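You operate a simulated robot arm through the tools that you are given. There is no shell and no other tool.

You are at the controls of a simulated robot arm. One attempt, no reset.

TASK
Let the pressure off the cylinder at the grey relief knob.
Fine: immersion off and cold feed closed first; close the knob once the pressure gauge reads zero. Where these are worked on the way, their far stop is far enough and under half their travel is too little: grey relief knob.

Only the result counts: the job must be done as asked and must still hold three seconds after the hand-in. Knocking over, shifting, dropping, spilling or breaking anything else fails it.

THE ROBOT
A 6-joint arm with a two-finger parallel gripper, fixed in place. Base frame: the origin is at the foot of the arm, x ahead of it, y to its left, z up. Readings come in m, rad, newtons and seconds.
With the tool pointing down near the work surface it reaches from about 0.22 to 0.66 m from the base axis. Its first joint turns from -1.152 to 1.152 rad. Payload 2.9 kg.
The tool frame sits at the grasp point between the pads (the TCP): z along the fingers, y along the line on which they close. The tips reach 0.03 m beyond it. The gripper opens to 0.11 m. The fingers are 0.02 m wide and 0.01 m thick; the gripper's body (0.048 by 0.112 m) begins 0.055 m behind the TCP.
Orientation is told as [roll, pitch, yaw] about the base's x, y, z axes, in that order, counted from this pose: with the fingers straight down and closing along the base's y, the tool's x points along the base's -x, its y along +y and its z along -z.

THE INTERFACE
- The arm moves only by the tool move_arm. Its argument "series" is one flat list of numbers, 7 for each row, row after row: the shift along the base's x, y, z in m, then the turn, a rotation vector about the base's x, y, z in rad, then the opening in per cent of the stroke, from 0 (shut) to 100 (fully open). In form: [tx, ty, tz, rx, ry, rz, gripper, tx, ty, tz, rx, ry, rz, gripper, ...]. A call has 1 to 20 rows; each row shifts and turns the commanded pose from where the row before left it. Rows are played at 5 a second. More than 0.05 m and 0.15 rad between two rows, or a gripper value outside its range, and nothing of the call is played. A pose out of reach is approached as far as the arm can. The call stops where the force on the tool passes 90 N (or 10 N more than at its start, if that is more) or the arm is blocked; 0.2 s more then pass. The fingers move at their own pace (about 0.108 m/s each) and stop on an object; they squeeze with about 21 N. The grip force told is the motor's: it shows also when the fingers shut on nothing. Time passes only in rows, and 0.2 s behind the last, so rows that do not move let the fingers close. The reply holds the time, the measured pose of the TCP, the force on the tool along the base axes, the opening and the grip force, in the units named above and with some noise, with the torque about the TCP (base axes, N m) and any sound that the robot's microphone picked up.
- Cameras (640 x 400 px; columns grow to the right, rows downward): "scene" is fixed at [0.085, 0.438, 1.3912]; the picture's right is [-0.69, -0.72, 0.00], its down [-0.36, 0.35, -0.86] and it looks along [0.62, -0.60, -0.51] (base axes); focal length 261 px, centre (320, 200). "wrist" rides on the gripper at [0.072, 0.017, -0.103] in the tool frame; the picture's right is [-0.23, 0.97, 0.00], its down [-0.76, -0.18, -0.62] and it looks along [-0.61, -0.14, 0.78] (tool axes); focal length 222 px, centre (320, 200).
- snapshot(camera): a new picture of that camera. The clock stands still meanwhile.
- locate(camera, pixels): for up to 12 pixels [column, row] of the newest picture of that camera ("zoom" is the newest enlarged one), the place [x, y, z] in the base frame of the surface seen there, good to about 0.003 m. The clock stands still meanwhile.
- enlarge(camera, box): a new picture of the part [left, top, right, bottom] of that camera's present view, enlarged. The clock stands still meanwhile.
- close_job(): hands the job in; it is judged then, once.

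Leave the gripper open and the arm clear of the work at the hand-in unless told otherwise.

The tools are called after "Emit:" as name(argument=value, ...) on one line, values as JSON. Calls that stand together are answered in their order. move_arm: Moves the arm, as the interface text tells. Its arguments: {"type":"object","properties":{"series":{"type":"array"}},"required":["series"]} The other tools are called the same way: snapshot (camera) takes a picture; locate (camera, pixels) gives the place of the surface under pixels of a picture; enlarge (camera, box) takes an enlarged picture of a part of a camera's view; close_job () hands the job in.

At the start:

```text
time_s: 0.0
eef_pos: [0.3852, 0.1702, 1.2651]
orientation: [-0.001, -0.001, -0.001]
contact_force: [0.6, -0.1, 1.0]
torque: [-0.03, -0.04, 0.04]
opening: 0.1098
grasp_force: 0.2
```

scene: 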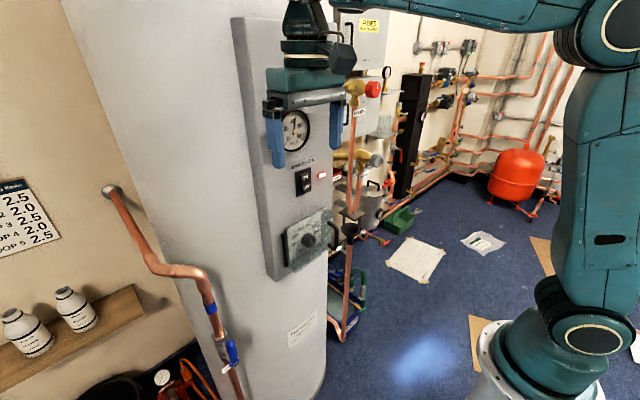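
wrist: 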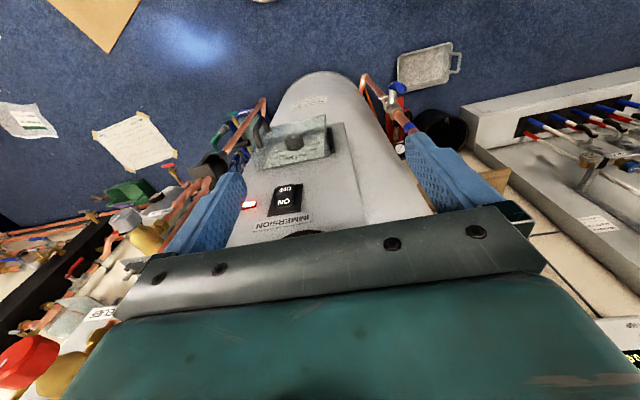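

I see a tall cylinder with a grey panel: gauge at scene (296,130), immersion rocker at (303,182), a knob on a plate at (308,240), and a pipe with a blue lever at (230,350). I'll enlarge those parts for a closer look.

Emit:
enlarge(camera="scene", box=[220, 80, 400, 280])

Emit:
enlarge(camera="scene", box=[90, 170, 350, 400])

Emit:
enlarge(camera="wrist", box=[200, 60, 460, 250])

```text
2.00 times, centred on (310, 180) of scene
```

zoom: 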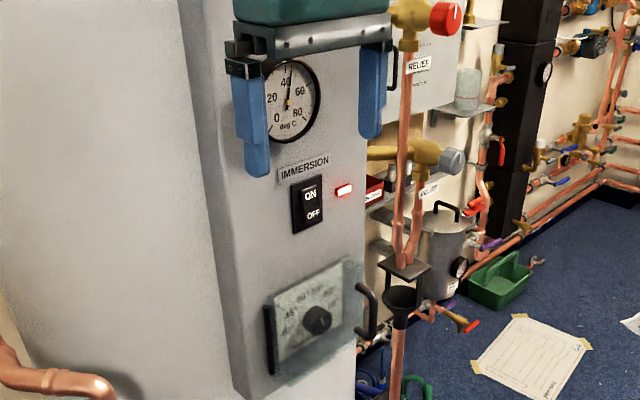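

```text
1.74 times, centred on (220, 285) of scene
```

zoom: 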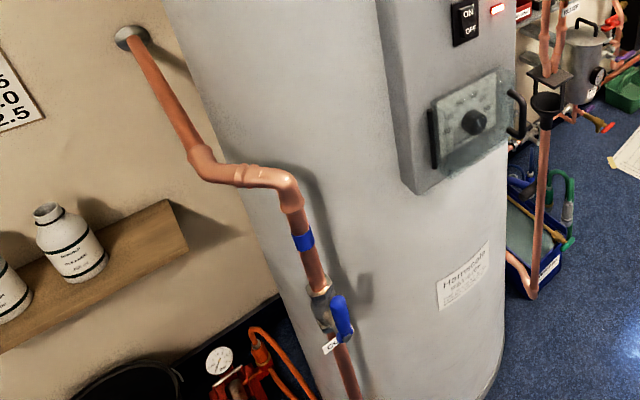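

```text
2.11 times, centred on (330, 155) of wrist
```

zoom: 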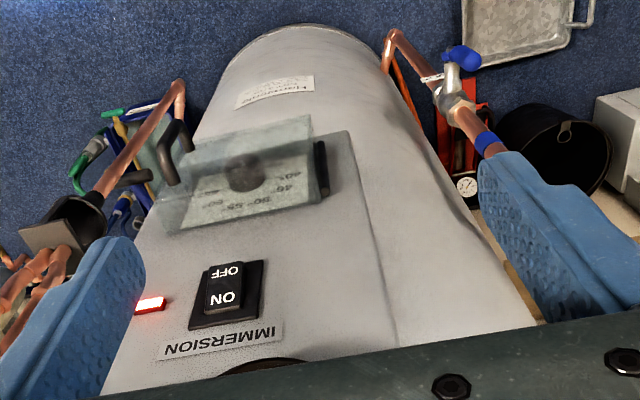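

There are two relief valves: a red knob (373,90) and a grey one (375,160). The panel dial is in deg C, so the pressure gauge is elsewhere. I'll enlarge the valve area and locate the main points.

Emit:
locate(camera="scene", pixels=[[303, 176], [305, 188], [296, 130], [322, 175], [375, 160], [365, 158], [373, 90], [308, 240], [232, 352], [222, 345], [280, 220], [330, 215]])

Emit:
enlarge(camera="scene", box=[320, 10, 440, 100])

Emit:
enlarge(camera="scene", box=[320, 100, 440, 200])

Emit:
enlarge(camera="scene", box=[190, 300, 270, 400])

```text
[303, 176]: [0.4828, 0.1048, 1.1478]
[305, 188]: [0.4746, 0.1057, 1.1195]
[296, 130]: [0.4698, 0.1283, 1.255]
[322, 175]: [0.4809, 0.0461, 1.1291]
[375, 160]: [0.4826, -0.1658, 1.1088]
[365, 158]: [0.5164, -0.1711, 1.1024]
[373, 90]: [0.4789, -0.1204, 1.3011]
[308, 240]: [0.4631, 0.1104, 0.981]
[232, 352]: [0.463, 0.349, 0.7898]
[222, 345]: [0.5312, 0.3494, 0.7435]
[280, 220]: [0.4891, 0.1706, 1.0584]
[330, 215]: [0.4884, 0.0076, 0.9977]
```

```text
4.44 times, centred on (380, 55) of scene
```

zoom: 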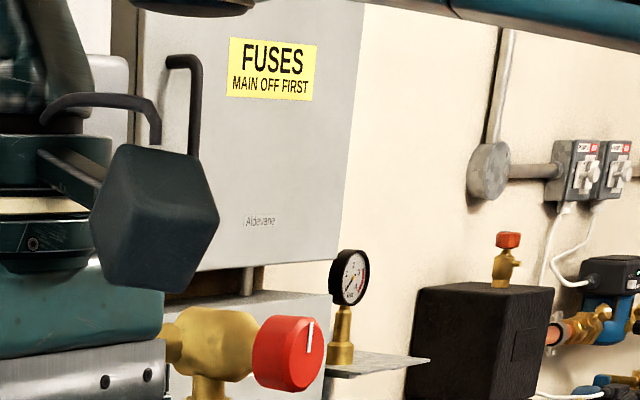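

```text
4.00 times, centred on (380, 150) of scene
```

zoom: 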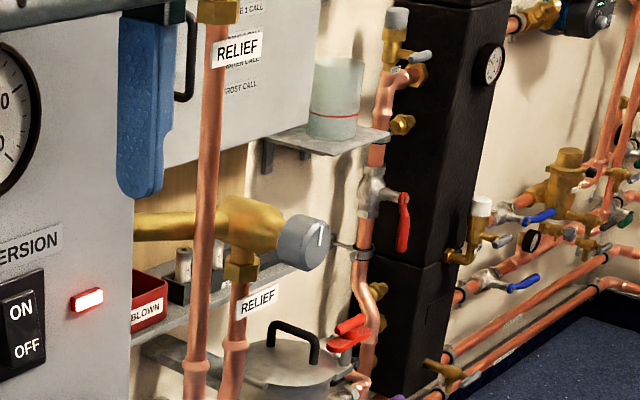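

```text
4.00 times, centred on (230, 350) of scene
```

zoom: 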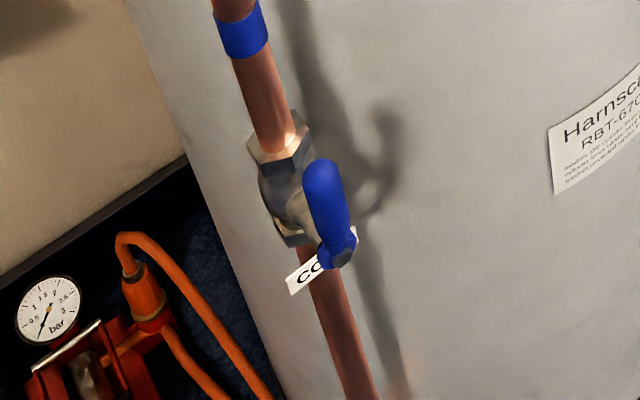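

The pressure gauge appears to be the black-rimmed dial near scene (387,72). The cold feed is a blue lever with a "CO.." tag, in line with its pipe, so it looks open. I'll locate points on the lever in this last zoom, then look closely at the gauge.

Emit:
locate(camera="zoom", pixels=[[322, 168], [330, 200], [335, 230], [342, 256], [305, 210], [285, 160], [325, 260], [305, 278], [235, 40], [345, 370], [270, 110], [348, 225]])

Emit:
enlarge(camera="scene", box=[370, 55, 402, 85])

```text
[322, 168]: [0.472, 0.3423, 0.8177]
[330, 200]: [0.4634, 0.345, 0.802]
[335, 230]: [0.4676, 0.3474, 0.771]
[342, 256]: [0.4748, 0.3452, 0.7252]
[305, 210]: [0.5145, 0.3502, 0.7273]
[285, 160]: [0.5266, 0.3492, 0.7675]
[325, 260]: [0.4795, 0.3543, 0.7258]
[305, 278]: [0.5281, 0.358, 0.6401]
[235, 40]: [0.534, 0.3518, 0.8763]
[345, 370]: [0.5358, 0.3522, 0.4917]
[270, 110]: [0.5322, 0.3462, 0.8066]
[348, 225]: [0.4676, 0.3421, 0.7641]
```

```text
13.33 times, centred on (386, 70) of scene
```

zoom: 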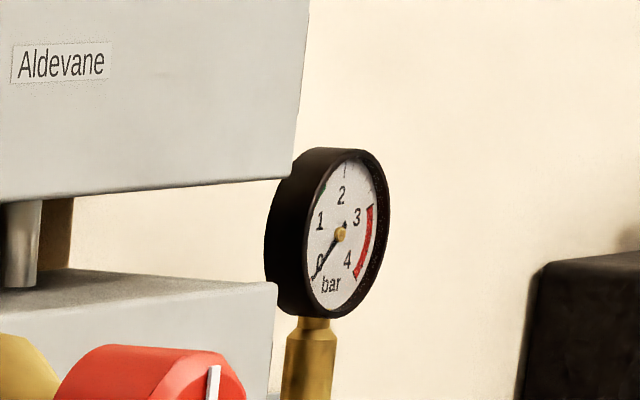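

That gauge's needle already sits near 0 and it stands on a shelf, so it may not be the cylinder's own. I'll locate it and check the other dials in view, such as the black unit near (430,115).

Emit:
locate(camera="zoom", pixels=[[340, 233], [310, 360], [150, 330], [215, 390]])

Emit:
enlarge(camera="scene", box=[400, 80, 480, 180])

Emit:
enlarge(camera="scene", box=[320, 170, 420, 270])

Emit:
enlarge(camera="scene", box=[240, 0, 360, 110])

```text
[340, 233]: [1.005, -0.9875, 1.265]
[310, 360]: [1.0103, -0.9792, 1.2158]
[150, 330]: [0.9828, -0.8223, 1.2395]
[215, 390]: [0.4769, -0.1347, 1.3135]
```

```text
4.00 times, centred on (440, 130) of scene
```

zoom: 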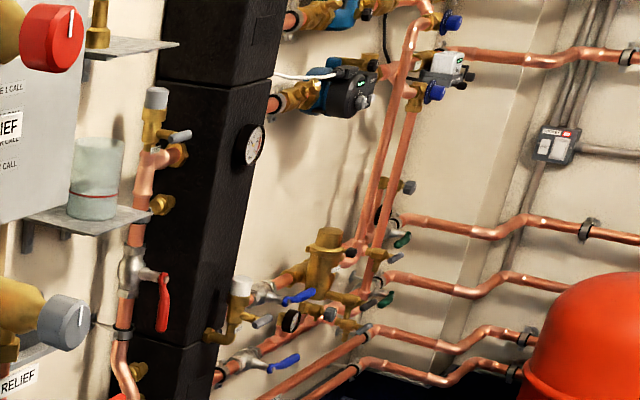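

```text
4.00 times, centred on (370, 220) of scene
```

zoom: 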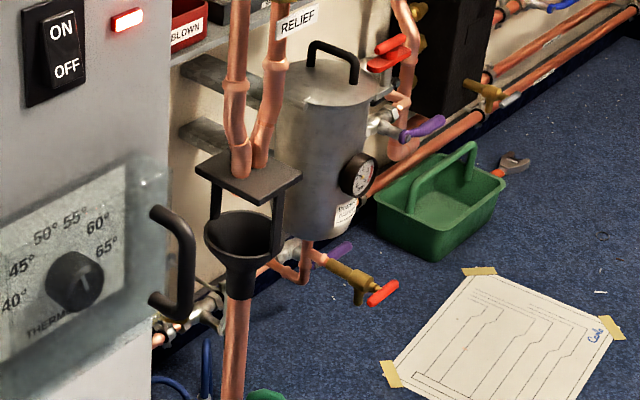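

```text
3.64 times, centred on (300, 55) of scene
```

zoom: 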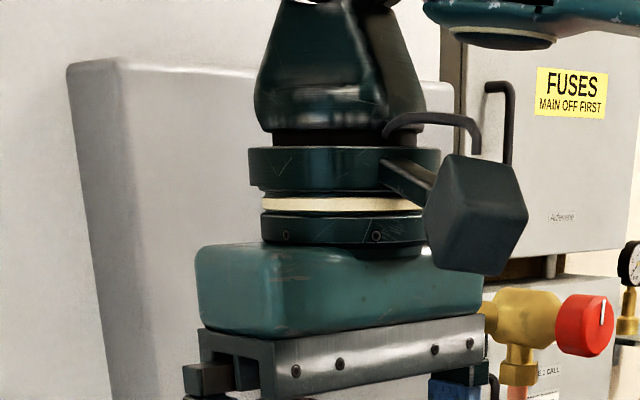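

The shelf dial is far away at (1.0,-0.99,1.27). The panel continues upward behind the gripper, so the cylinder's pressure gauge may be hidden there. Both relief knobs face the robot (-x): grey at (0.483,-0.166,1.109), red at (0.479,-0.120,1.301). I'll tilt the tool to point along +x, backing off slightly, in two steps, then look again.

Emit:
move_arm(series=[-0.01, 0, 0, 0, -0.1428, 0, 100, -0.01, 0, 0, 0, -0.1428, 0, 100, -0.01, 0, 0, 0, -0.1428, 0, 100, -0.01, 0, 0, 0, -0.1428, 0, 100, -0.01, 0, 0, 0, -0.1428, 0, 100])

Emit:
snapshot(camera="scene")

Emit:
snapshot(camera="wrist")

```text
time_s: 1.2
eef_pos: [0.3886, 0.2156, 1.4088]
orientation: [-0.011, -0.641, 0.001]
contact_force: [0.3, 0.7, 0.2]
torque: [-0.01, 0.0, 0.01]
opening: 0.1103
grasp_force: 0.2
out of reach, approached as far as the arm can: row 1, 2, 3, 4, 5
```

```text
taken
```

scene: 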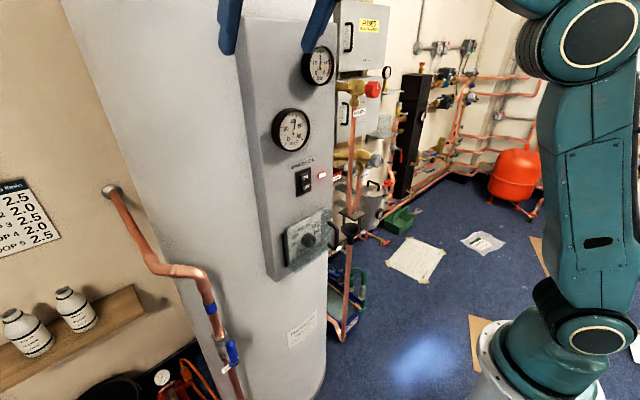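

```text
taken
```

wrist: 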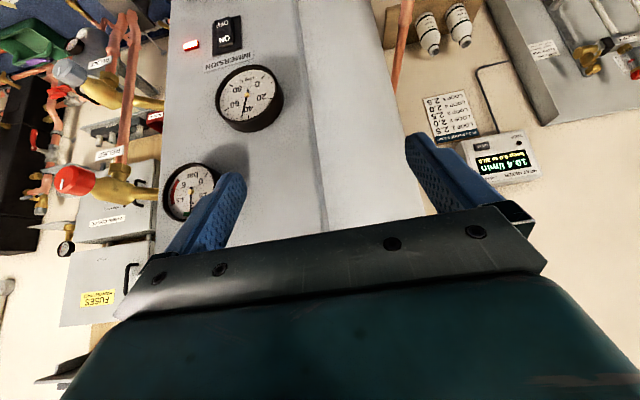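

The arm couldn't reach that pose fully and rose instead. That has uncovered a second dial on the panel at scene (319,65), marked bar. I'll enlarge it and also look at the wrist view's device display.

Emit:
enlarge(camera="scene", box=[290, 40, 340, 90])

Emit:
enlarge(camera="wrist", box=[140, 0, 290, 230])

Emit:
enlarge(camera="wrist", box=[400, 60, 560, 200])

Emit:
move_arm(series=[0, 0, 0, 0, 0, 0, 100])

```text
8.00 times, centred on (315, 65) of scene
```

zoom: 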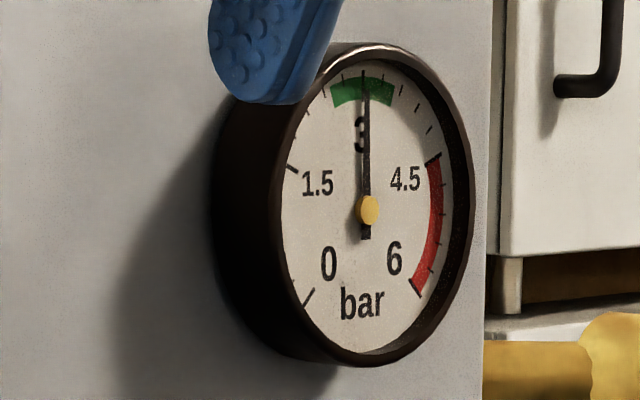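

```text
1.74 times, centred on (215, 115) of wrist
```

zoom: 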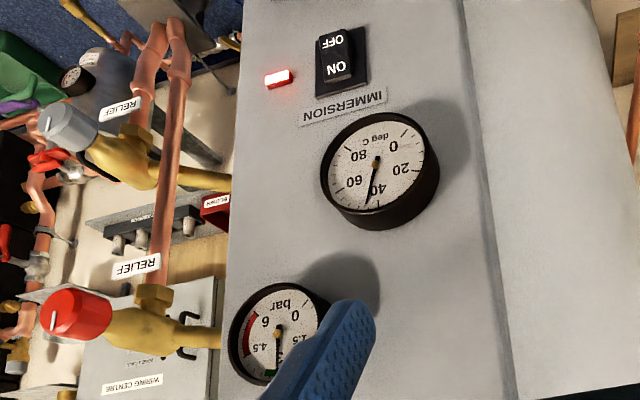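

```text
2.86 times, centred on (480, 130) of wrist
```

zoom: 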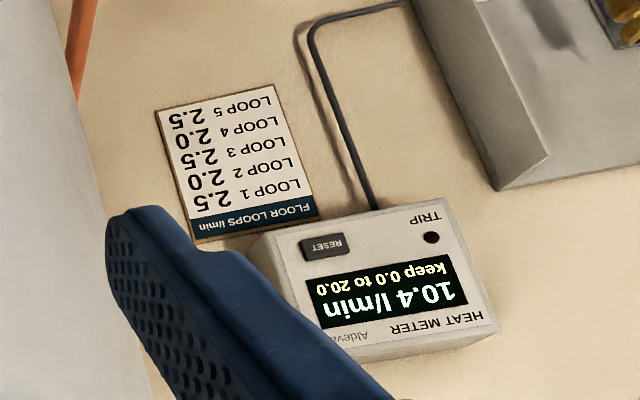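

```text
time_s: 1.6
eef_pos: [0.388, 0.2161, 1.4094]
orientation: [-0.01, -0.64, 0.0]
contact_force: [0.7, 0.0, 0.3]
torque: [-0.01, 0.01, 0.02]
opening: 0.1098
grasp_force: 0.1
```

The panel's bar gauge reads 3 bar with the needle straight up, so it is the cylinder's pressure gauge. The red lamp is lit, so the immersion is on. To understand the reach limits, I'll locate points on the arm in the scene picture, along with the targets.

Emit:
locate(camera="scene", pixels=[[490, 375], [596, 340], [590, 180], [600, 40], [540, 60], [319, 65], [240, 150], [300, 220], [303, 176], [305, 188], [338, 145], [375, 160]])

```text
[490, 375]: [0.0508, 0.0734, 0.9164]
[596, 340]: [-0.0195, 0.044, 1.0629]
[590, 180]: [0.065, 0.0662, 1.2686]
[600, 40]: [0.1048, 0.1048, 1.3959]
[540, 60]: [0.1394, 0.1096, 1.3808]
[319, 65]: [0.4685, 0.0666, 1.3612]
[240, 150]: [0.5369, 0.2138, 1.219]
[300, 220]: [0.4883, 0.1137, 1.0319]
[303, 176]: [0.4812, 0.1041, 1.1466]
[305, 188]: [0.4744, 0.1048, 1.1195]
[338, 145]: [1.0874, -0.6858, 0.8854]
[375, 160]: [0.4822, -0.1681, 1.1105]
```

The shoulder is near z≈1.06, so it looks like a folding limit kept the arm from tilting in place. I'll probe the reach in small steps, starting with 0.04 m down and slightly back at the same tilt, and watch for deviation.

Emit:
move_arm(series=[0, 0, -0.04, 0, 0, 0, 100])

```text
time_s: 2.0
eef_pos: [0.398, 0.2265, 1.4021]
orientation: [-0.011, -0.64, 0.001]
contact_force: [0.2, -0.3, -0.4]
torque: [0.04, -0.04, -0.01]
opening: 0.11
grasp_force: 0.0
out of reach, approached as far as the arm can: row 1
```

The arm slid tangentially instead of descending, so I'm on a folding limit. Before testing elsewhere I'll locate surrounding obstacles on the left (shelf at (70,330), bottles, pipe) and points on the visible arm.

Emit:
snapshot(camera="scene")

Emit:
locate(camera="scene", pixels=[[30, 335], [75, 310], [140, 295], [110, 190], [160, 265], [190, 272], [30, 210], [160, 60], [60, 390], [470, 280], [600, 20], [520, 90]])

```text
taken
```

scene: 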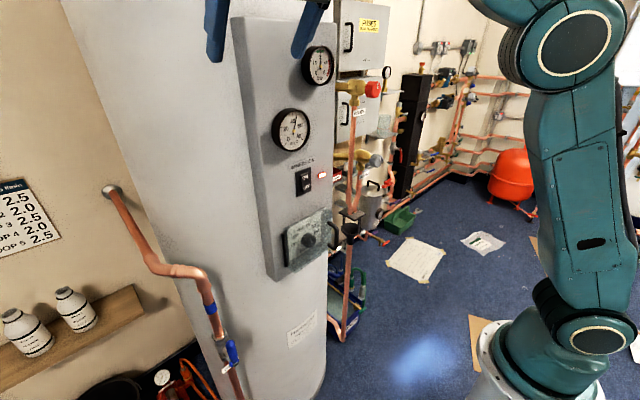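

```text
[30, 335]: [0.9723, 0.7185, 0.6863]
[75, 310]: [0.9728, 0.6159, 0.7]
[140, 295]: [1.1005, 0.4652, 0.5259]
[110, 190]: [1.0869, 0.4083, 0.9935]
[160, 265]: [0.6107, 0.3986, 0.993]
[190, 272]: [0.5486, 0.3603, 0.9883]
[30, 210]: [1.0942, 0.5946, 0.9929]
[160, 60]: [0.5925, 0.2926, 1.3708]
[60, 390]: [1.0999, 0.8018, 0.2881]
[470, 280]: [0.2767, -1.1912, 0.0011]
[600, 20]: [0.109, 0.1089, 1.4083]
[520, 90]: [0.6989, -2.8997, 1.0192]
```

The front-left space is clear: the wall is at x≈1.1 and the floor at z=0. I'll locate the shoulder and elbow joint centres to work out the arm's geometry.

Emit:
locate(camera="scene", pixels=[[600, 341], [575, 43], [575, 14], [548, 45], [604, 40], [575, 72], [470, 395], [500, 330], [560, 300], [590, 220], [525, 25], [490, 5]])

```text
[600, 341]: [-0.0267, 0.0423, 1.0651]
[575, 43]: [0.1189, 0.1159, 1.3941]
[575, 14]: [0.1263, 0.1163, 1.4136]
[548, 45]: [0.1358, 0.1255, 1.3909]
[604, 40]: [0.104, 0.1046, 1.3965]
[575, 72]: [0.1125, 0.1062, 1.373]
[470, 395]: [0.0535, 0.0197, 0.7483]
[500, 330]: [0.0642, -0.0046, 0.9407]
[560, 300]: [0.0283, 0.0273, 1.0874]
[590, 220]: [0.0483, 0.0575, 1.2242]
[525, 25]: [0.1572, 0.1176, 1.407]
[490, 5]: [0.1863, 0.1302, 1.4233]
```

The elbow isn't strongly folded, with the upper arm about 26° off vertical. I'll return the tool to pointing down at this spot, then descend over clear space and look at the arm's shape.

Emit:
move_arm(series=[-0.01, 0.01, 0, 0, 0.128, 0, 100, -0.01, 0.01, 0, 0, 0.128, 0, 100, -0.01, 0.01, -0.02, 0, 0.128, 0, 100, 0, 0.01, -0.03, 0, 0.128, 0, 100, 0, 0.01, -0.03, 0, 0.128, 0, 100])

Emit:
snapshot(camera="scene")

```text
time_s: 3.2
eef_pos: [0.3693, 0.2795, 1.321]
orientation: [-0.009, -0.001, 0.001]
contact_force: [-0.6, -0.4, 1.0]
torque: [0.04, -0.01, 0.02]
opening: 0.11
grasp_force: 0.1
```

```text
taken
```

scene: 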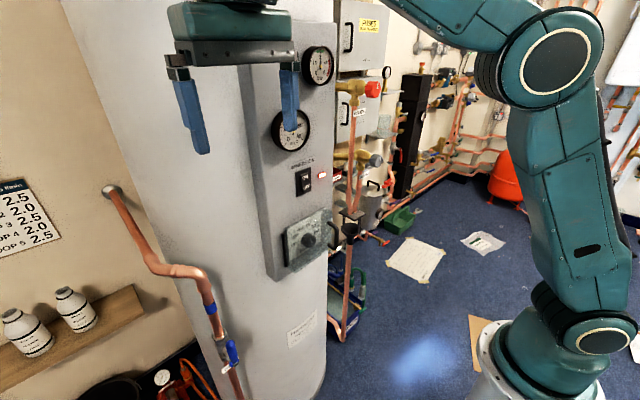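

No limit was hit with the tool down. I'll descend 0.2 m here in clear space, since the fingers at x≈0.37 are well off the cylinder, to see how low it goes.

Emit:
move_arm(series=[-0.01, 0.01, -0.04, 0, 0, 0, 100, -0.01, 0.01, -0.04, 0, 0, 0, 100, 0, 0.01, -0.04, 0, 0, 0, 100, 0, 0.01, -0.04, 0, 0, 0, 100, 0, 0.01, -0.04, 0, 0, 0, 100])

Emit:
snapshot(camera="scene")

```text
time_s: 4.4
eef_pos: [0.374, 0.3491, 1.1564]
orientation: [-0.011, -0.001, -0.002]
contact_force: [0.2, 0.2, 0.6]
torque: [0.04, 0.03, 0.0]
opening: 0.1099
grasp_force: 0.1
out of reach, approached as far as the arm can: row 4, 5
```

```text
taken
```

scene: 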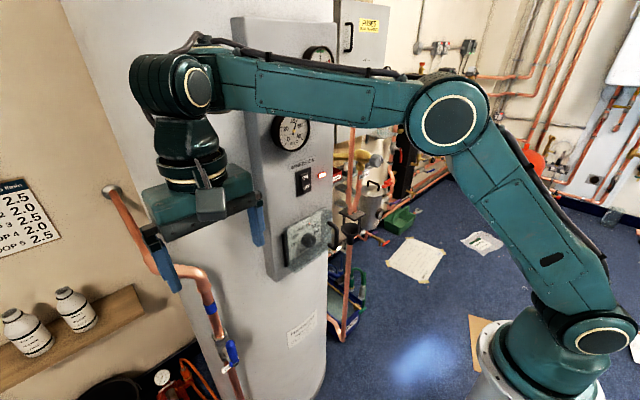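

Now the whole arm is visible. I'll locate its joints: shoulder (603,340), elbow (447,118), wrist (197,88), the flange below and the finger tips.

Emit:
locate(camera="scene", pixels=[[603, 340], [447, 118], [197, 88], [183, 130], [185, 165], [200, 205], [172, 285], [258, 240], [400, 105], [250, 85], [540, 240], [210, 205]])

```text
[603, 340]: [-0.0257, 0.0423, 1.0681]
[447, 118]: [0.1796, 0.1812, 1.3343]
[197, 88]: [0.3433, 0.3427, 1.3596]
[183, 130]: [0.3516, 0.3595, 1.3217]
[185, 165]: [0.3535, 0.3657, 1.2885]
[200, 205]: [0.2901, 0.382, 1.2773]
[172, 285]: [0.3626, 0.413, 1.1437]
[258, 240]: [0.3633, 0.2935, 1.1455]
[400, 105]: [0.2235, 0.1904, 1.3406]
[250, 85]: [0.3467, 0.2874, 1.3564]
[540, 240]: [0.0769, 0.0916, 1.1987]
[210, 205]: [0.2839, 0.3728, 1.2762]
```

The numbers show tool and forearm about 95° apart at each limit pose, so a wrist joint seems to be at its stop rather than the elbow. I'll look closely at how the wrist is built.

Emit:
enlarge(camera="scene", box=[100, 20, 300, 300])

Emit:
snapshot(camera="wrist")

```text
1.43 times, centred on (200, 160) of scene
```

zoom: 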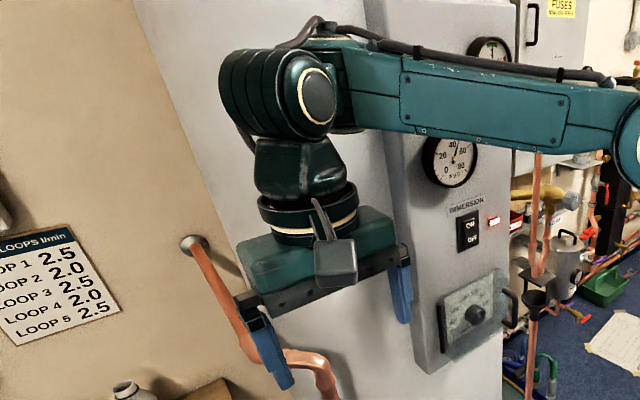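

```text
taken
```

wrist: 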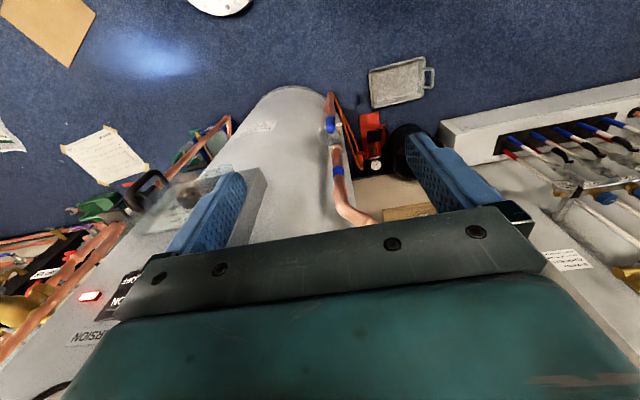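

The wrist is UR-like: a lateral pitch joint at the forearm end, a barrel joint along the forearm, then the flange. The pitch joint is at its stop, but the barrel joint may swing the tool sideways to face the panel. I'll test that in free space by rolling the tool about the forearm direction so the tips swing toward +x/-y, with a small retreat.

Emit:
move_arm(series=[-0.01, 0, 0, -0.102, -0.095, 0, 100, -0.01, 0, 0, -0.102, -0.095, 0, 100, -0.01, 0, 0, -0.102, -0.095, 0, 100, 0, 0, 0, -0.102, -0.095, 0, 100])

Emit:
snapshot(camera="scene")

```text
time_s: 5.4
eef_pos: [0.3478, 0.3622, 1.1715]
orientation: [-0.339, -0.288, 0.048]
contact_force: [-0.1, -0.3, 0.7]
torque: [0.02, 0.02, 0.0]
opening: 0.11
grasp_force: 0.1
out of reach, approached as far as the arm can: row 1, 2, 3, 4
```

```text
taken
```

scene: 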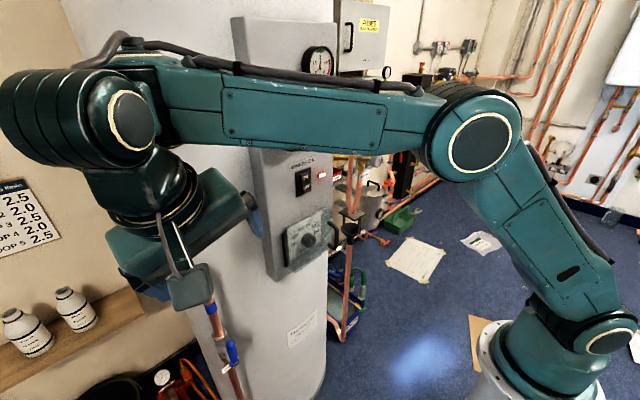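

The arm followed most of that roll (-0.34, -0.29). I'll keep swinging the same way in the clear space to see whether the tool can end up horizontal, facing the panel.

Emit:
move_arm(series=[0, 0, 0, -0.09, -0.11, 0, 100, 0, 0, 0, -0.09, -0.11, 0, 100, 0, 0, 0, -0.09, -0.11, 0, 100, 0, 0, 0, -0.09, -0.11, 0, 100])

Emit:
snapshot(camera="scene")

```text
time_s: 6.4
eef_pos: [0.349, 0.3623, 1.1729]
orientation: [-0.338, -0.29, 0.044]
contact_force: [0.5, 0.0, -0.1]
torque: [0.04, 0.0, 0.03]
opening: 0.11
grasp_force: 0.1
out of reach, approached as far as the arm can: row 1, 2, 3, 4
```

```text
taken
```

scene: 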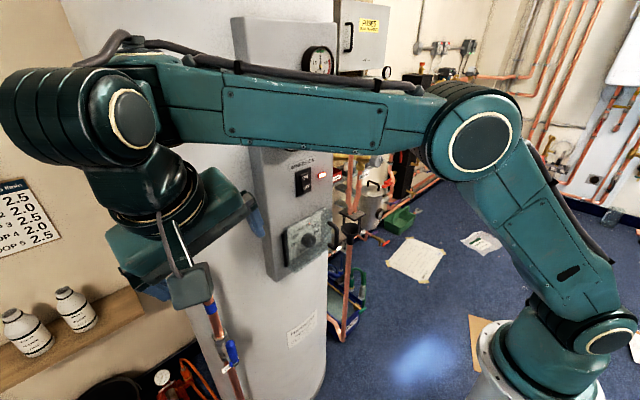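

It's fully stuck here, possibly because joint 1 is at its limit. I'll locate the joints to check.

Emit:
locate(camera="scene", pixels=[[607, 340], [482, 140], [125, 118], [110, 185], [150, 215], [250, 215], [190, 290], [300, 115], [40, 125], [570, 260], [140, 165], [430, 110]])

```text
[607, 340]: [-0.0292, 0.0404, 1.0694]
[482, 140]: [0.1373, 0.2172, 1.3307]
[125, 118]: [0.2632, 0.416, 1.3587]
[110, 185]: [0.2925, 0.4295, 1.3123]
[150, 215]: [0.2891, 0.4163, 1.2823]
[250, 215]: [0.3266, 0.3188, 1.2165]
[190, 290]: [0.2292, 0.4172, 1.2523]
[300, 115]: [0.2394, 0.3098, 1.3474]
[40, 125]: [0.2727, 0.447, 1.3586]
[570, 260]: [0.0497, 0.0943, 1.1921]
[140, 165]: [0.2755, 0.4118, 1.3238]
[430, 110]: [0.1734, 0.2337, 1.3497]
```

The tool swing toward -e_l is blocked after about 0.44 rad. The barrel hangs on the camera side of the forearm, so the free swing should be the other way, with tips toward +y/-x and then up. I'll undo this roll and begin swinging the tips left, keeping the wrist roughly in place over empty space.

Emit:
move_arm(series=[0.005, 0, 0.01, 0.113, 0.097, -0.013, 100, 0.005, 0, 0.01, 0.113, 0.097, -0.013, 100, 0.005, 0, 0.01, 0.113, 0.097, -0.013, 100, -0.015, 0.015, 0.005, 0.102, 0.095, 0, 100, -0.015, 0.015, 0.005, 0.102, 0.095, 0, 100, -0.015, 0.015, 0.007, 0.102, 0.095, 0, 100])

Emit:
snapshot(camera="scene")

```text
time_s: 7.8
eef_pos: [0.3472, 0.393, 1.211]
orientation: [0.104, 0.155, 0.11]
contact_force: [-0.6, -1.7, -0.2]
torque: [0.16, 0.02, -0.17]
opening: 0.1099
grasp_force: 0.1
out of reach, approached as far as the arm can: row 3, 4, 5
```

```text
taken
```

scene: 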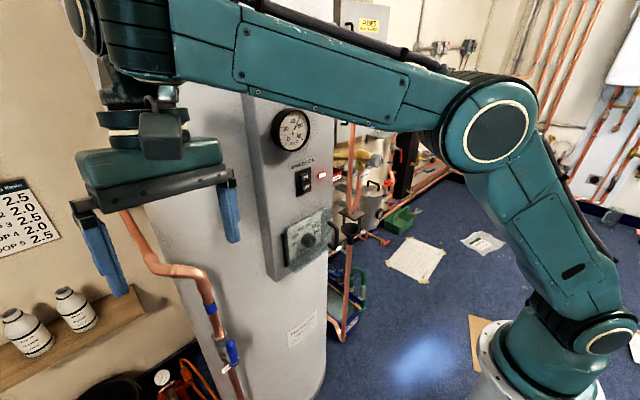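

The wrist now looks different, with the cap on the left and a ringed piece at (145,40), so the arm may have changed its wrist configuration. I'll look closer.

Emit:
enlarge(camera="scene", box=[40, 0, 300, 160])

Emit:
move_arm(series=[0, 0, 0, 0, 0, 0, 100])

Emit:
snapshot(camera="wrist")

```text
2.46 times, centred on (170, 80) of scene
```

zoom: 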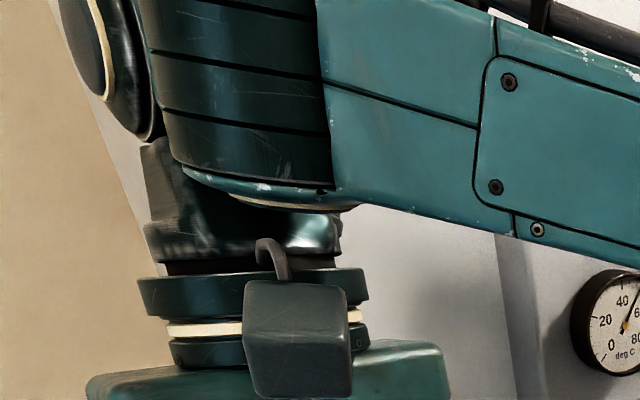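

```text
time_s: 8.2
eef_pos: [0.348, 0.3908, 1.2109]
orientation: [0.122, 0.174, -0.033]
contact_force: [0.3, -0.4, 0.9]
torque: [0.0, -0.02, 0.02]
opening: 0.11
grasp_force: 0.1
```

```text
taken
```

wrist: 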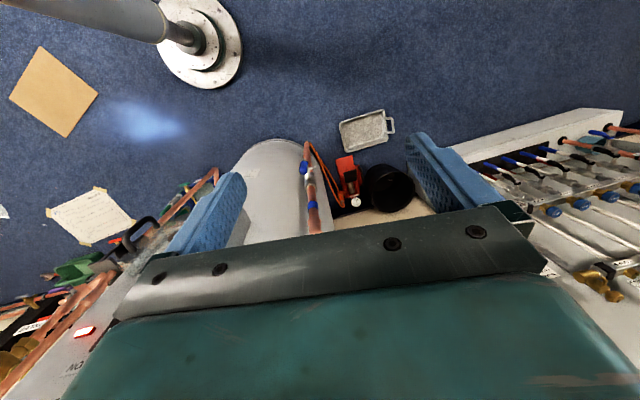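

The wrist joints did rearrange, so that solution branch has changed. I'll retry tilting the tool forward about y here in clear space (tips at most x≈0.38, pipe at x≈0.53).

Emit:
move_arm(series=[0, 0, 0, -0.03, -0.14, 0, 100, 0, 0, 0, -0.03, -0.14, 0, 100, 0, 0, 0, -0.03, -0.14, 0, 100, 0, 0, 0, -0.03, -0.14, 0, 100])

Emit:
snapshot(camera="scene")

```text
time_s: 9.2
eef_pos: [0.3495, 0.3923, 1.2125]
orientation: [0.014, -0.395, -0.018]
contact_force: [0.4, 0.1, 0.5]
torque: [0.01, -0.03, -0.04]
opening: 0.1101
grasp_force: 0.0
```

```text
taken
```

scene: 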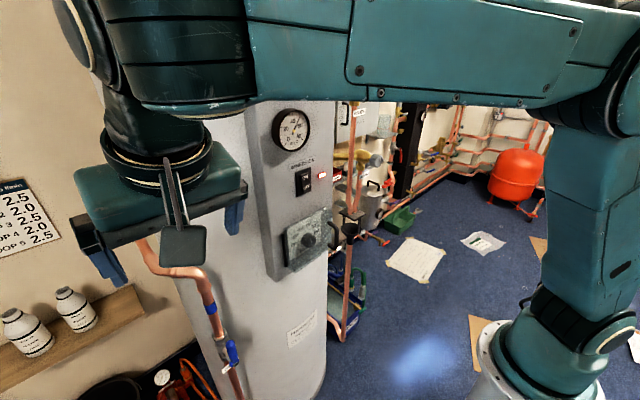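

That tilted with no limit flagged, so the new configuration works. I'll continue tilting toward horizontal in the same spot.

Emit:
move_arm(series=[0, 0, 0, 0, -0.14, 0, 100, 0, 0, 0, 0, -0.14, 0, 100, 0, 0, 0, 0, -0.14, 0, 100, 0, 0, 0, 0, -0.14, 0, 100])

Emit:
snapshot(camera="scene")

```text
time_s: 10.2
eef_pos: [0.3996, 0.3667, 1.2068]
orientation: [0.034, -0.954, -0.032]
contact_force: [0.0, 0.4, 0.2]
torque: [-0.01, 0.0, -0.02]
opening: 0.11
grasp_force: 0.0
out of reach, approached as far as the arm can: row 2, 3, 4
```

```text
taken
```

scene: 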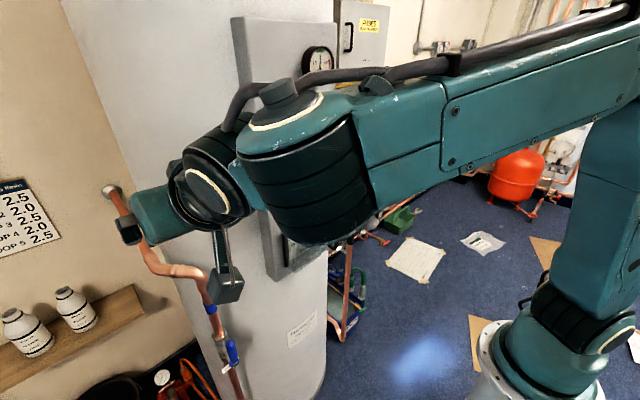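

The tool is at 55° tilt, and the position slid forward to x=0.40, probably because joint 1 is near its limit at this far-left spot. I'll move right toward the switch's y while easing back in x and keeping the tilt.

Emit:
move_arm(series=[-0.008, -0.04, 0, 0, 0, 0, 100, -0.008, -0.04, 0, 0, 0, 0, 100, -0.008, -0.04, 0, 0, 0, 0, 100, -0.004, -0.04, 0, 0, 0, 0, 100])

Emit:
snapshot(camera="scene")

```text
time_s: 11.2
eef_pos: [0.3661, 0.205, 1.2096]
orientation: [0.033, -0.951, -0.03]
contact_force: [0.4, 0.1, 0.1]
torque: [0.03, 0.01, -0.01]
opening: 0.1097
grasp_force: 0.0
```

```text
taken
```

scene: 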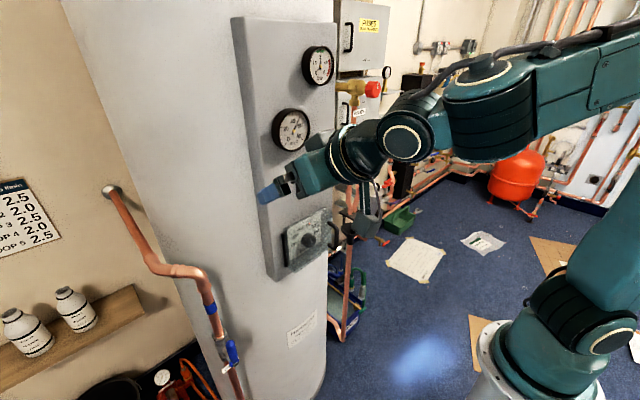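

No limit now. I'll finish the tilt to horizontal here with four to five small rows, staying at x≈0.36.

Emit:
move_arm(series=[0, -0.01, 0, 0, -0.125, 0, 100, 0, -0.01, 0, 0, -0.125, 0, 100, 0, -0.01, 0, 0, -0.125, 0, 100, 0, -0.01, 0, 0, -0.125, 0, 100, 0, -0.01, 0, 0, -0.12, 0, 100])

Emit:
snapshot(camera="scene")

Emit:
snapshot(camera="wrist")

```text
time_s: 12.4
eef_pos: [0.3693, 0.1558, 1.2078]
orientation: [1.729, -1.551, -1.72]
contact_force: [0.1, -0.5, 0.1]
torque: [-0.02, 0.04, 0.01]
opening: 0.11
grasp_force: 0.0
```

```text
taken
```

scene: 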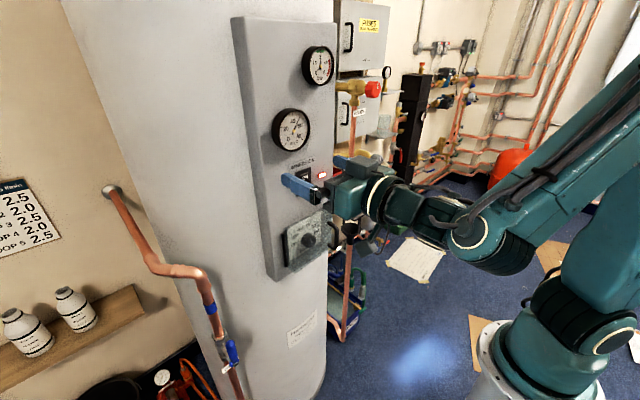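

```text
taken
```

wrist: 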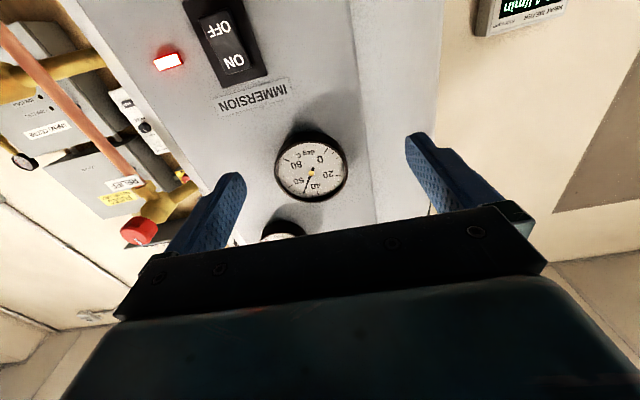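

The tool is now horizontal, pointing along +x. In the wrist view (upside down) the rocker is at (225,45) with OFF at (217,28) and ON at (233,60). I'll locate the rocker's points precisely.

Emit:
enlarge(camera="wrist", box=[140, 0, 300, 110])

Emit:
locate(camera="wrist", pixels=[[210, 15], [217, 28], [225, 43], [234, 62], [240, 72], [205, 5], [168, 61], [245, 82], [185, 5], [312, 172], [135, 235], [196, 20]])

```text
3.64 times, centred on (220, 55) of wrist
```

zoom: 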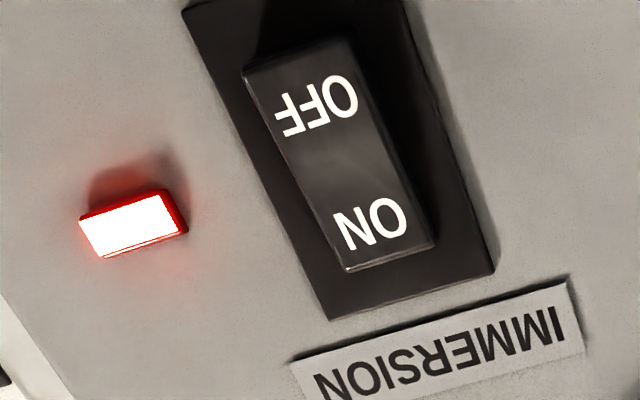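

```text
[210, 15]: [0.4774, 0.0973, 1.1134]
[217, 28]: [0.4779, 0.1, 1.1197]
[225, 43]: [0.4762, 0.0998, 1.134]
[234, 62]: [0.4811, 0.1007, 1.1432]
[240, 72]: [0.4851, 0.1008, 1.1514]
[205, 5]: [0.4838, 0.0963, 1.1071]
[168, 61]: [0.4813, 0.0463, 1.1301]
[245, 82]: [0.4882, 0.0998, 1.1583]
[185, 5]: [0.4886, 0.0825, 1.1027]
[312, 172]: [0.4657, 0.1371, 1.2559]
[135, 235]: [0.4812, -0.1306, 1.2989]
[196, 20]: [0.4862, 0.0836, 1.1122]
```

The rocker spans z≈1.108–1.152 at y≈0.100, with the OFF end proud at x≈0.477. I'll close the fingers and line up at (0.41, 0.100, 1.111), in front of the OFF half.

Emit:
move_arm(series=[0.005, -0.014, -0.024, 0, 0, 0, 0, 0.01, -0.014, -0.024, 0, 0, 0, 0, 0.01, -0.014, -0.024, 0, 0, 0, 0, 0.015, -0.014, -0.024, 0, 0, 0, 0, 0, 0, 0, 0, 0, 0, 0])

Emit:
snapshot(camera="wrist")

Emit:
enlarge(camera="scene", box=[250, 130, 400, 260])

```text
time_s: 13.6
eef_pos: [0.4313, 0.1104, 1.1242]
orientation: [1.587, -1.553, -1.579]
contact_force: [0.9, 0.6, 0.2]
torque: [0.0, 0.01, -0.02]
opening: 0.0002
grasp_force: 21.7
out of reach, approached as far as the arm can: row 1, 2, 3
```

```text
taken
```

wrist: 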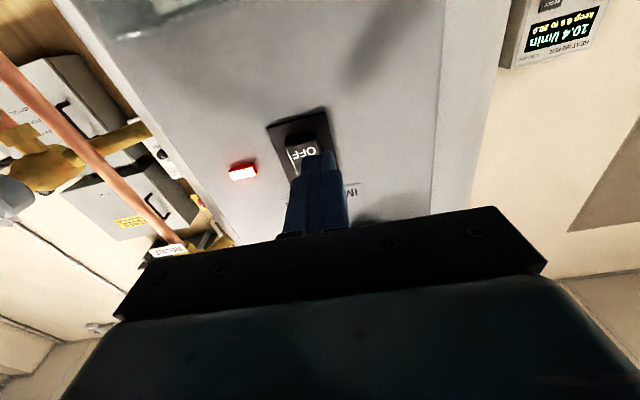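

```text
3.08 times, centred on (325, 195) of scene
```

zoom: 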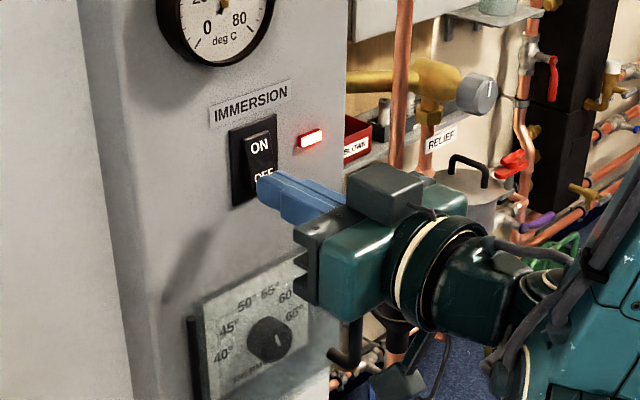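

The tip is at x≈0.461, just short of the rocker. TCP is (0.431, 0.110, 1.124), so I'll shift 0.009 right and 0.013 down to face the OFF end.

Emit:
move_arm(series=[0, -0.005, -0.007, 0, 0, 0, 0, 0, -0.005, -0.007, 0, 0, 0, 0])

Emit:
enlarge(camera="wrist", box=[220, 80, 420, 240])

```text
time_s: 14.2
eef_pos: [0.4375, 0.1045, 1.1126]
orientation: [1.633, -1.554, -1.626]
contact_force: [0.3, 0.6, -0.4]
torque: [-0.01, 0.0, 0.0]
opening: 0.0
grasp_force: 21.4
out of reach, approached as far as the arm can: row 1, 2
```

```text
2.50 times, centred on (320, 160) of wrist
```

zoom: 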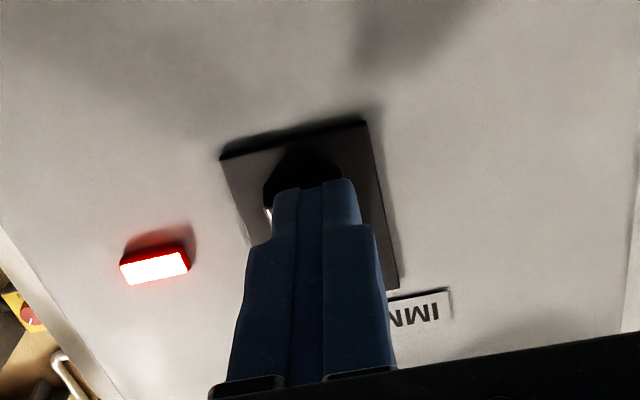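

The tip now covers the lower end of the rocker at z=1.113, y=0.1045, x≈0.468. I'll press forward in small 5 mm steps.

Emit:
move_arm(series=[0.005, -0.001, -0.001, 0, 0, 0, 0, 0.005, -0.001, -0.001, 0, 0, 0, 0, 0.005, 0, 0, 0, 0, 0, 0])

Emit:
enlarge(camera="wrist", box=[220, 80, 420, 240])

```text
time_s: 15.0
eef_pos: [0.449, 0.1034, 1.1099]
orientation: [1.54, -1.554, -1.535]
contact_force: [-41.5, -2.8, 1.9]
torque: [0.43, -0.42, 0.03]
opening: 0.0
grasp_force: 21.8
```

```text
2.50 times, centred on (320, 160) of wrist
```

zoom: 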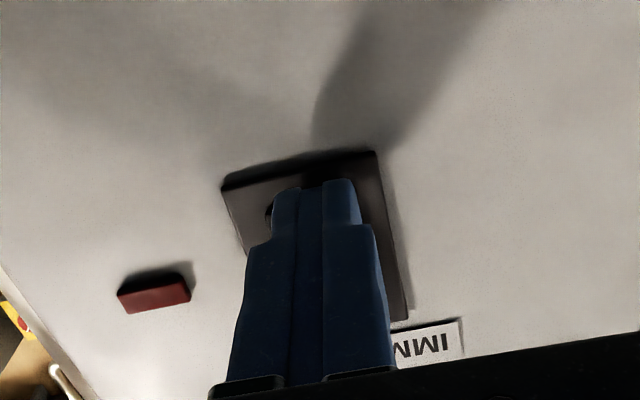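

The lamp has gone dark, so the immersion is off. I'll back off straight, then check that the rocker stayed at OFF.

Emit:
move_arm(series=[-0.006, 0, 0, 0, 0, 0, 0, -0.005, 0.005, 0, 0, 0, 0, 0, -0.005, 0.02, 0, 0, 0, 0, 0, -0.01, 0.03, 0, 0, 0, 0, 0, -0.01, 0.04, 0, 0, 0, 0, 0])

Emit:
enlarge(camera="scene", box=[260, 40, 360, 260])

Emit:
snapshot(camera="scene")

```text
time_s: 16.2
eef_pos: [0.4131, 0.1974, 1.1092]
orientation: [1.602, -1.554, -1.593]
contact_force: [-1.0, -0.5, -0.6]
torque: [-0.02, 0.0, -0.01]
opening: 0.0001
grasp_force: 21.2
```

```text
1.82 times, centred on (310, 150) of scene
```

zoom: 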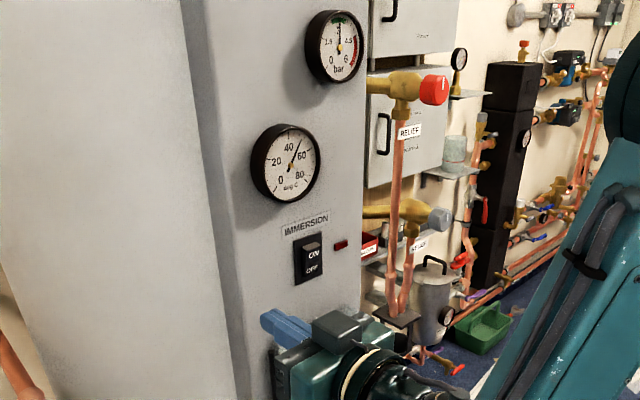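

```text
taken
```

scene: 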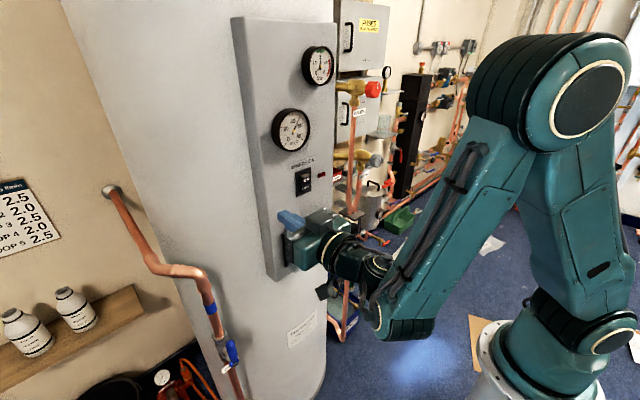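

The rocker shows OFF pressed in with the lamp dark, and the gauge is still at 3 bar. Next is the cold feed lever (pivot ≈(0.475,0.347,0.727), tip ≈z 0.82). I'll move left to y≈0.35 at x≈0.38, then descend to about z=0.86.

Emit:
move_arm(series=[-0.008, 0.037, 0, 0, 0, 0, 0, -0.008, 0.037, 0, 0, 0, 0, 0, -0.008, 0.037, 0, 0, 0, 0, 0, -0.008, 0.037, 0, 0, 0, 0, 0, 0, 0, -0.05, 0, 0, 0, 0, 0, 0, -0.05, 0, 0, 0, 0, 0, 0, -0.05, 0, 0, 0, 0, 0, 0, -0.05, 0, 0, 0, 0, 0, 0, -0.05, 0, 0, 0, 0])

Emit:
snapshot(camera="wrist")

Emit:
snapshot(camera="scene")

```text
time_s: 18.2
eef_pos: [0.4679, 0.3514, 0.8759]
orientation: [1.138, -1.55, -1.131]
contact_force: [-0.1, -0.1, 1.0]
torque: [0.02, 0.0, 0.03]
opening: 0.0
grasp_force: 21.2
out of reach, approached as far as the arm can: row 2, 3, 4, 5, 7, 8, 9
```

```text
taken
```

wrist: 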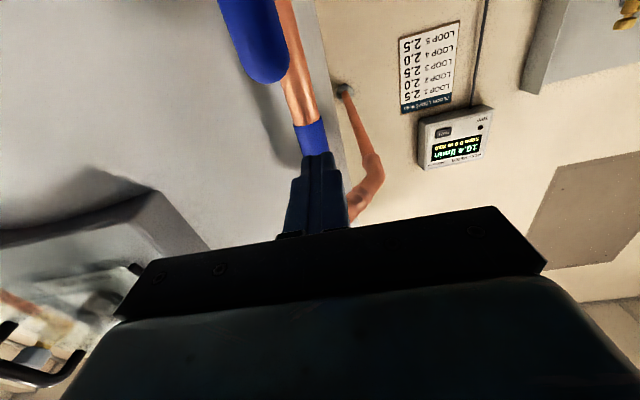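

```text
taken
```

scene: 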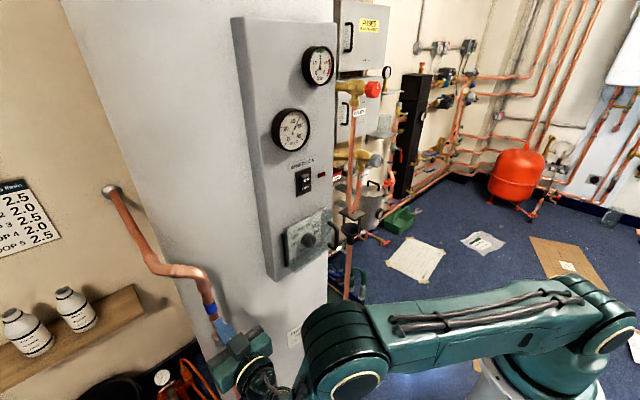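

The limit pushed the tool forward to x=0.468 (tip ≈0.498, pipe front ≈0.52), with no contact. Yawing the tool leftward should give the wrist more room, so I'll yaw +0.39 rad about z while backing off in x.

Emit:
move_arm(series=[-0.01, 0, 0, 0, 0, 0.13, 0, -0.015, 0, 0, 0, 0, 0.13, 0, -0.02, 0, 0, 0, 0, 0.13, 0])

Emit:
snapshot(camera="wrist")

```text
time_s: 19.0
eef_pos: [0.4574, 0.3874, 0.8859]
orientation: [1.422, -1.551, -1.021]
contact_force: [0.8, -0.6, -0.6]
torque: [0.02, 0.01, 0.04]
opening: 0.0
grasp_force: 20.9
out of reach, approached as far as the arm can: row 1, 2, 3
```

```text
taken
```

wrist: 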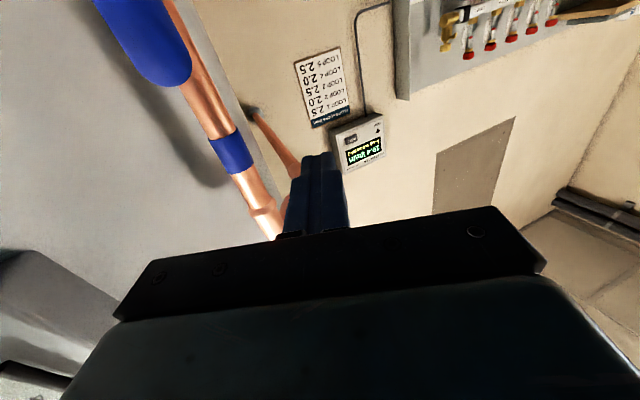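

The limit is the bend between forearm and tool (about 78°), so a fully horizontal tool is awkward this low. A tool tilted about 45° down-forward should be comfortable, so I'll take out the yaw, pitch the tips down and pull back in x.

Emit:
move_arm(series=[-0.012, -0.005, 0.01, 0, 0.1, -0.1, 0, -0.012, -0.005, 0.01, 0, 0.1, -0.1, 0, -0.012, -0.005, 0.0, 0, 0.1, -0.1, 0, -0.012, -0.005, 0, 0, 0.1, -0.1, 0, -0.012, -0.005, 0, 0, 0.13, 0, 0, -0.012, -0.005, 0, 0, 0.13, 0, 0, -0.01, -0.005, 0, 0, 0.13, 0, 0])

Emit:
snapshot(camera="wrist")

Emit:
snapshot(camera="scene")

```text
time_s: 20.6
eef_pos: [0.3884, 0.3449, 0.9046]
orientation: [0.101, -0.783, -0.136]
contact_force: [-0.5, -0.2, 0.2]
torque: [0.0, 0.01, 0.01]
opening: 0.0001
grasp_force: 21.3
out of reach, approached as far as the arm can: row 3, 4
```

```text
taken
```

wrist: 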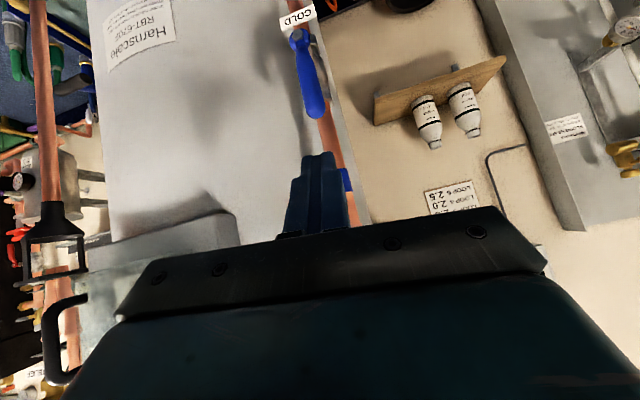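

```text
taken
```

scene: 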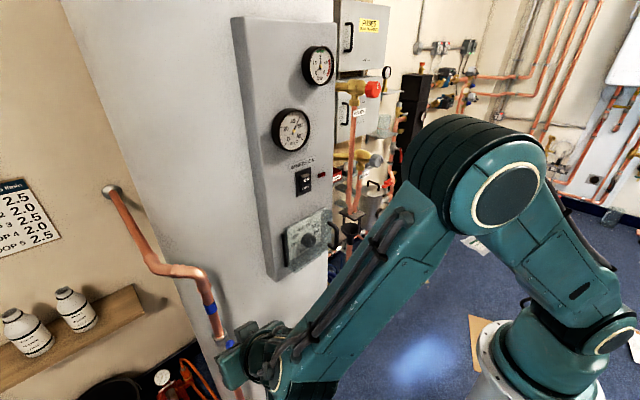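

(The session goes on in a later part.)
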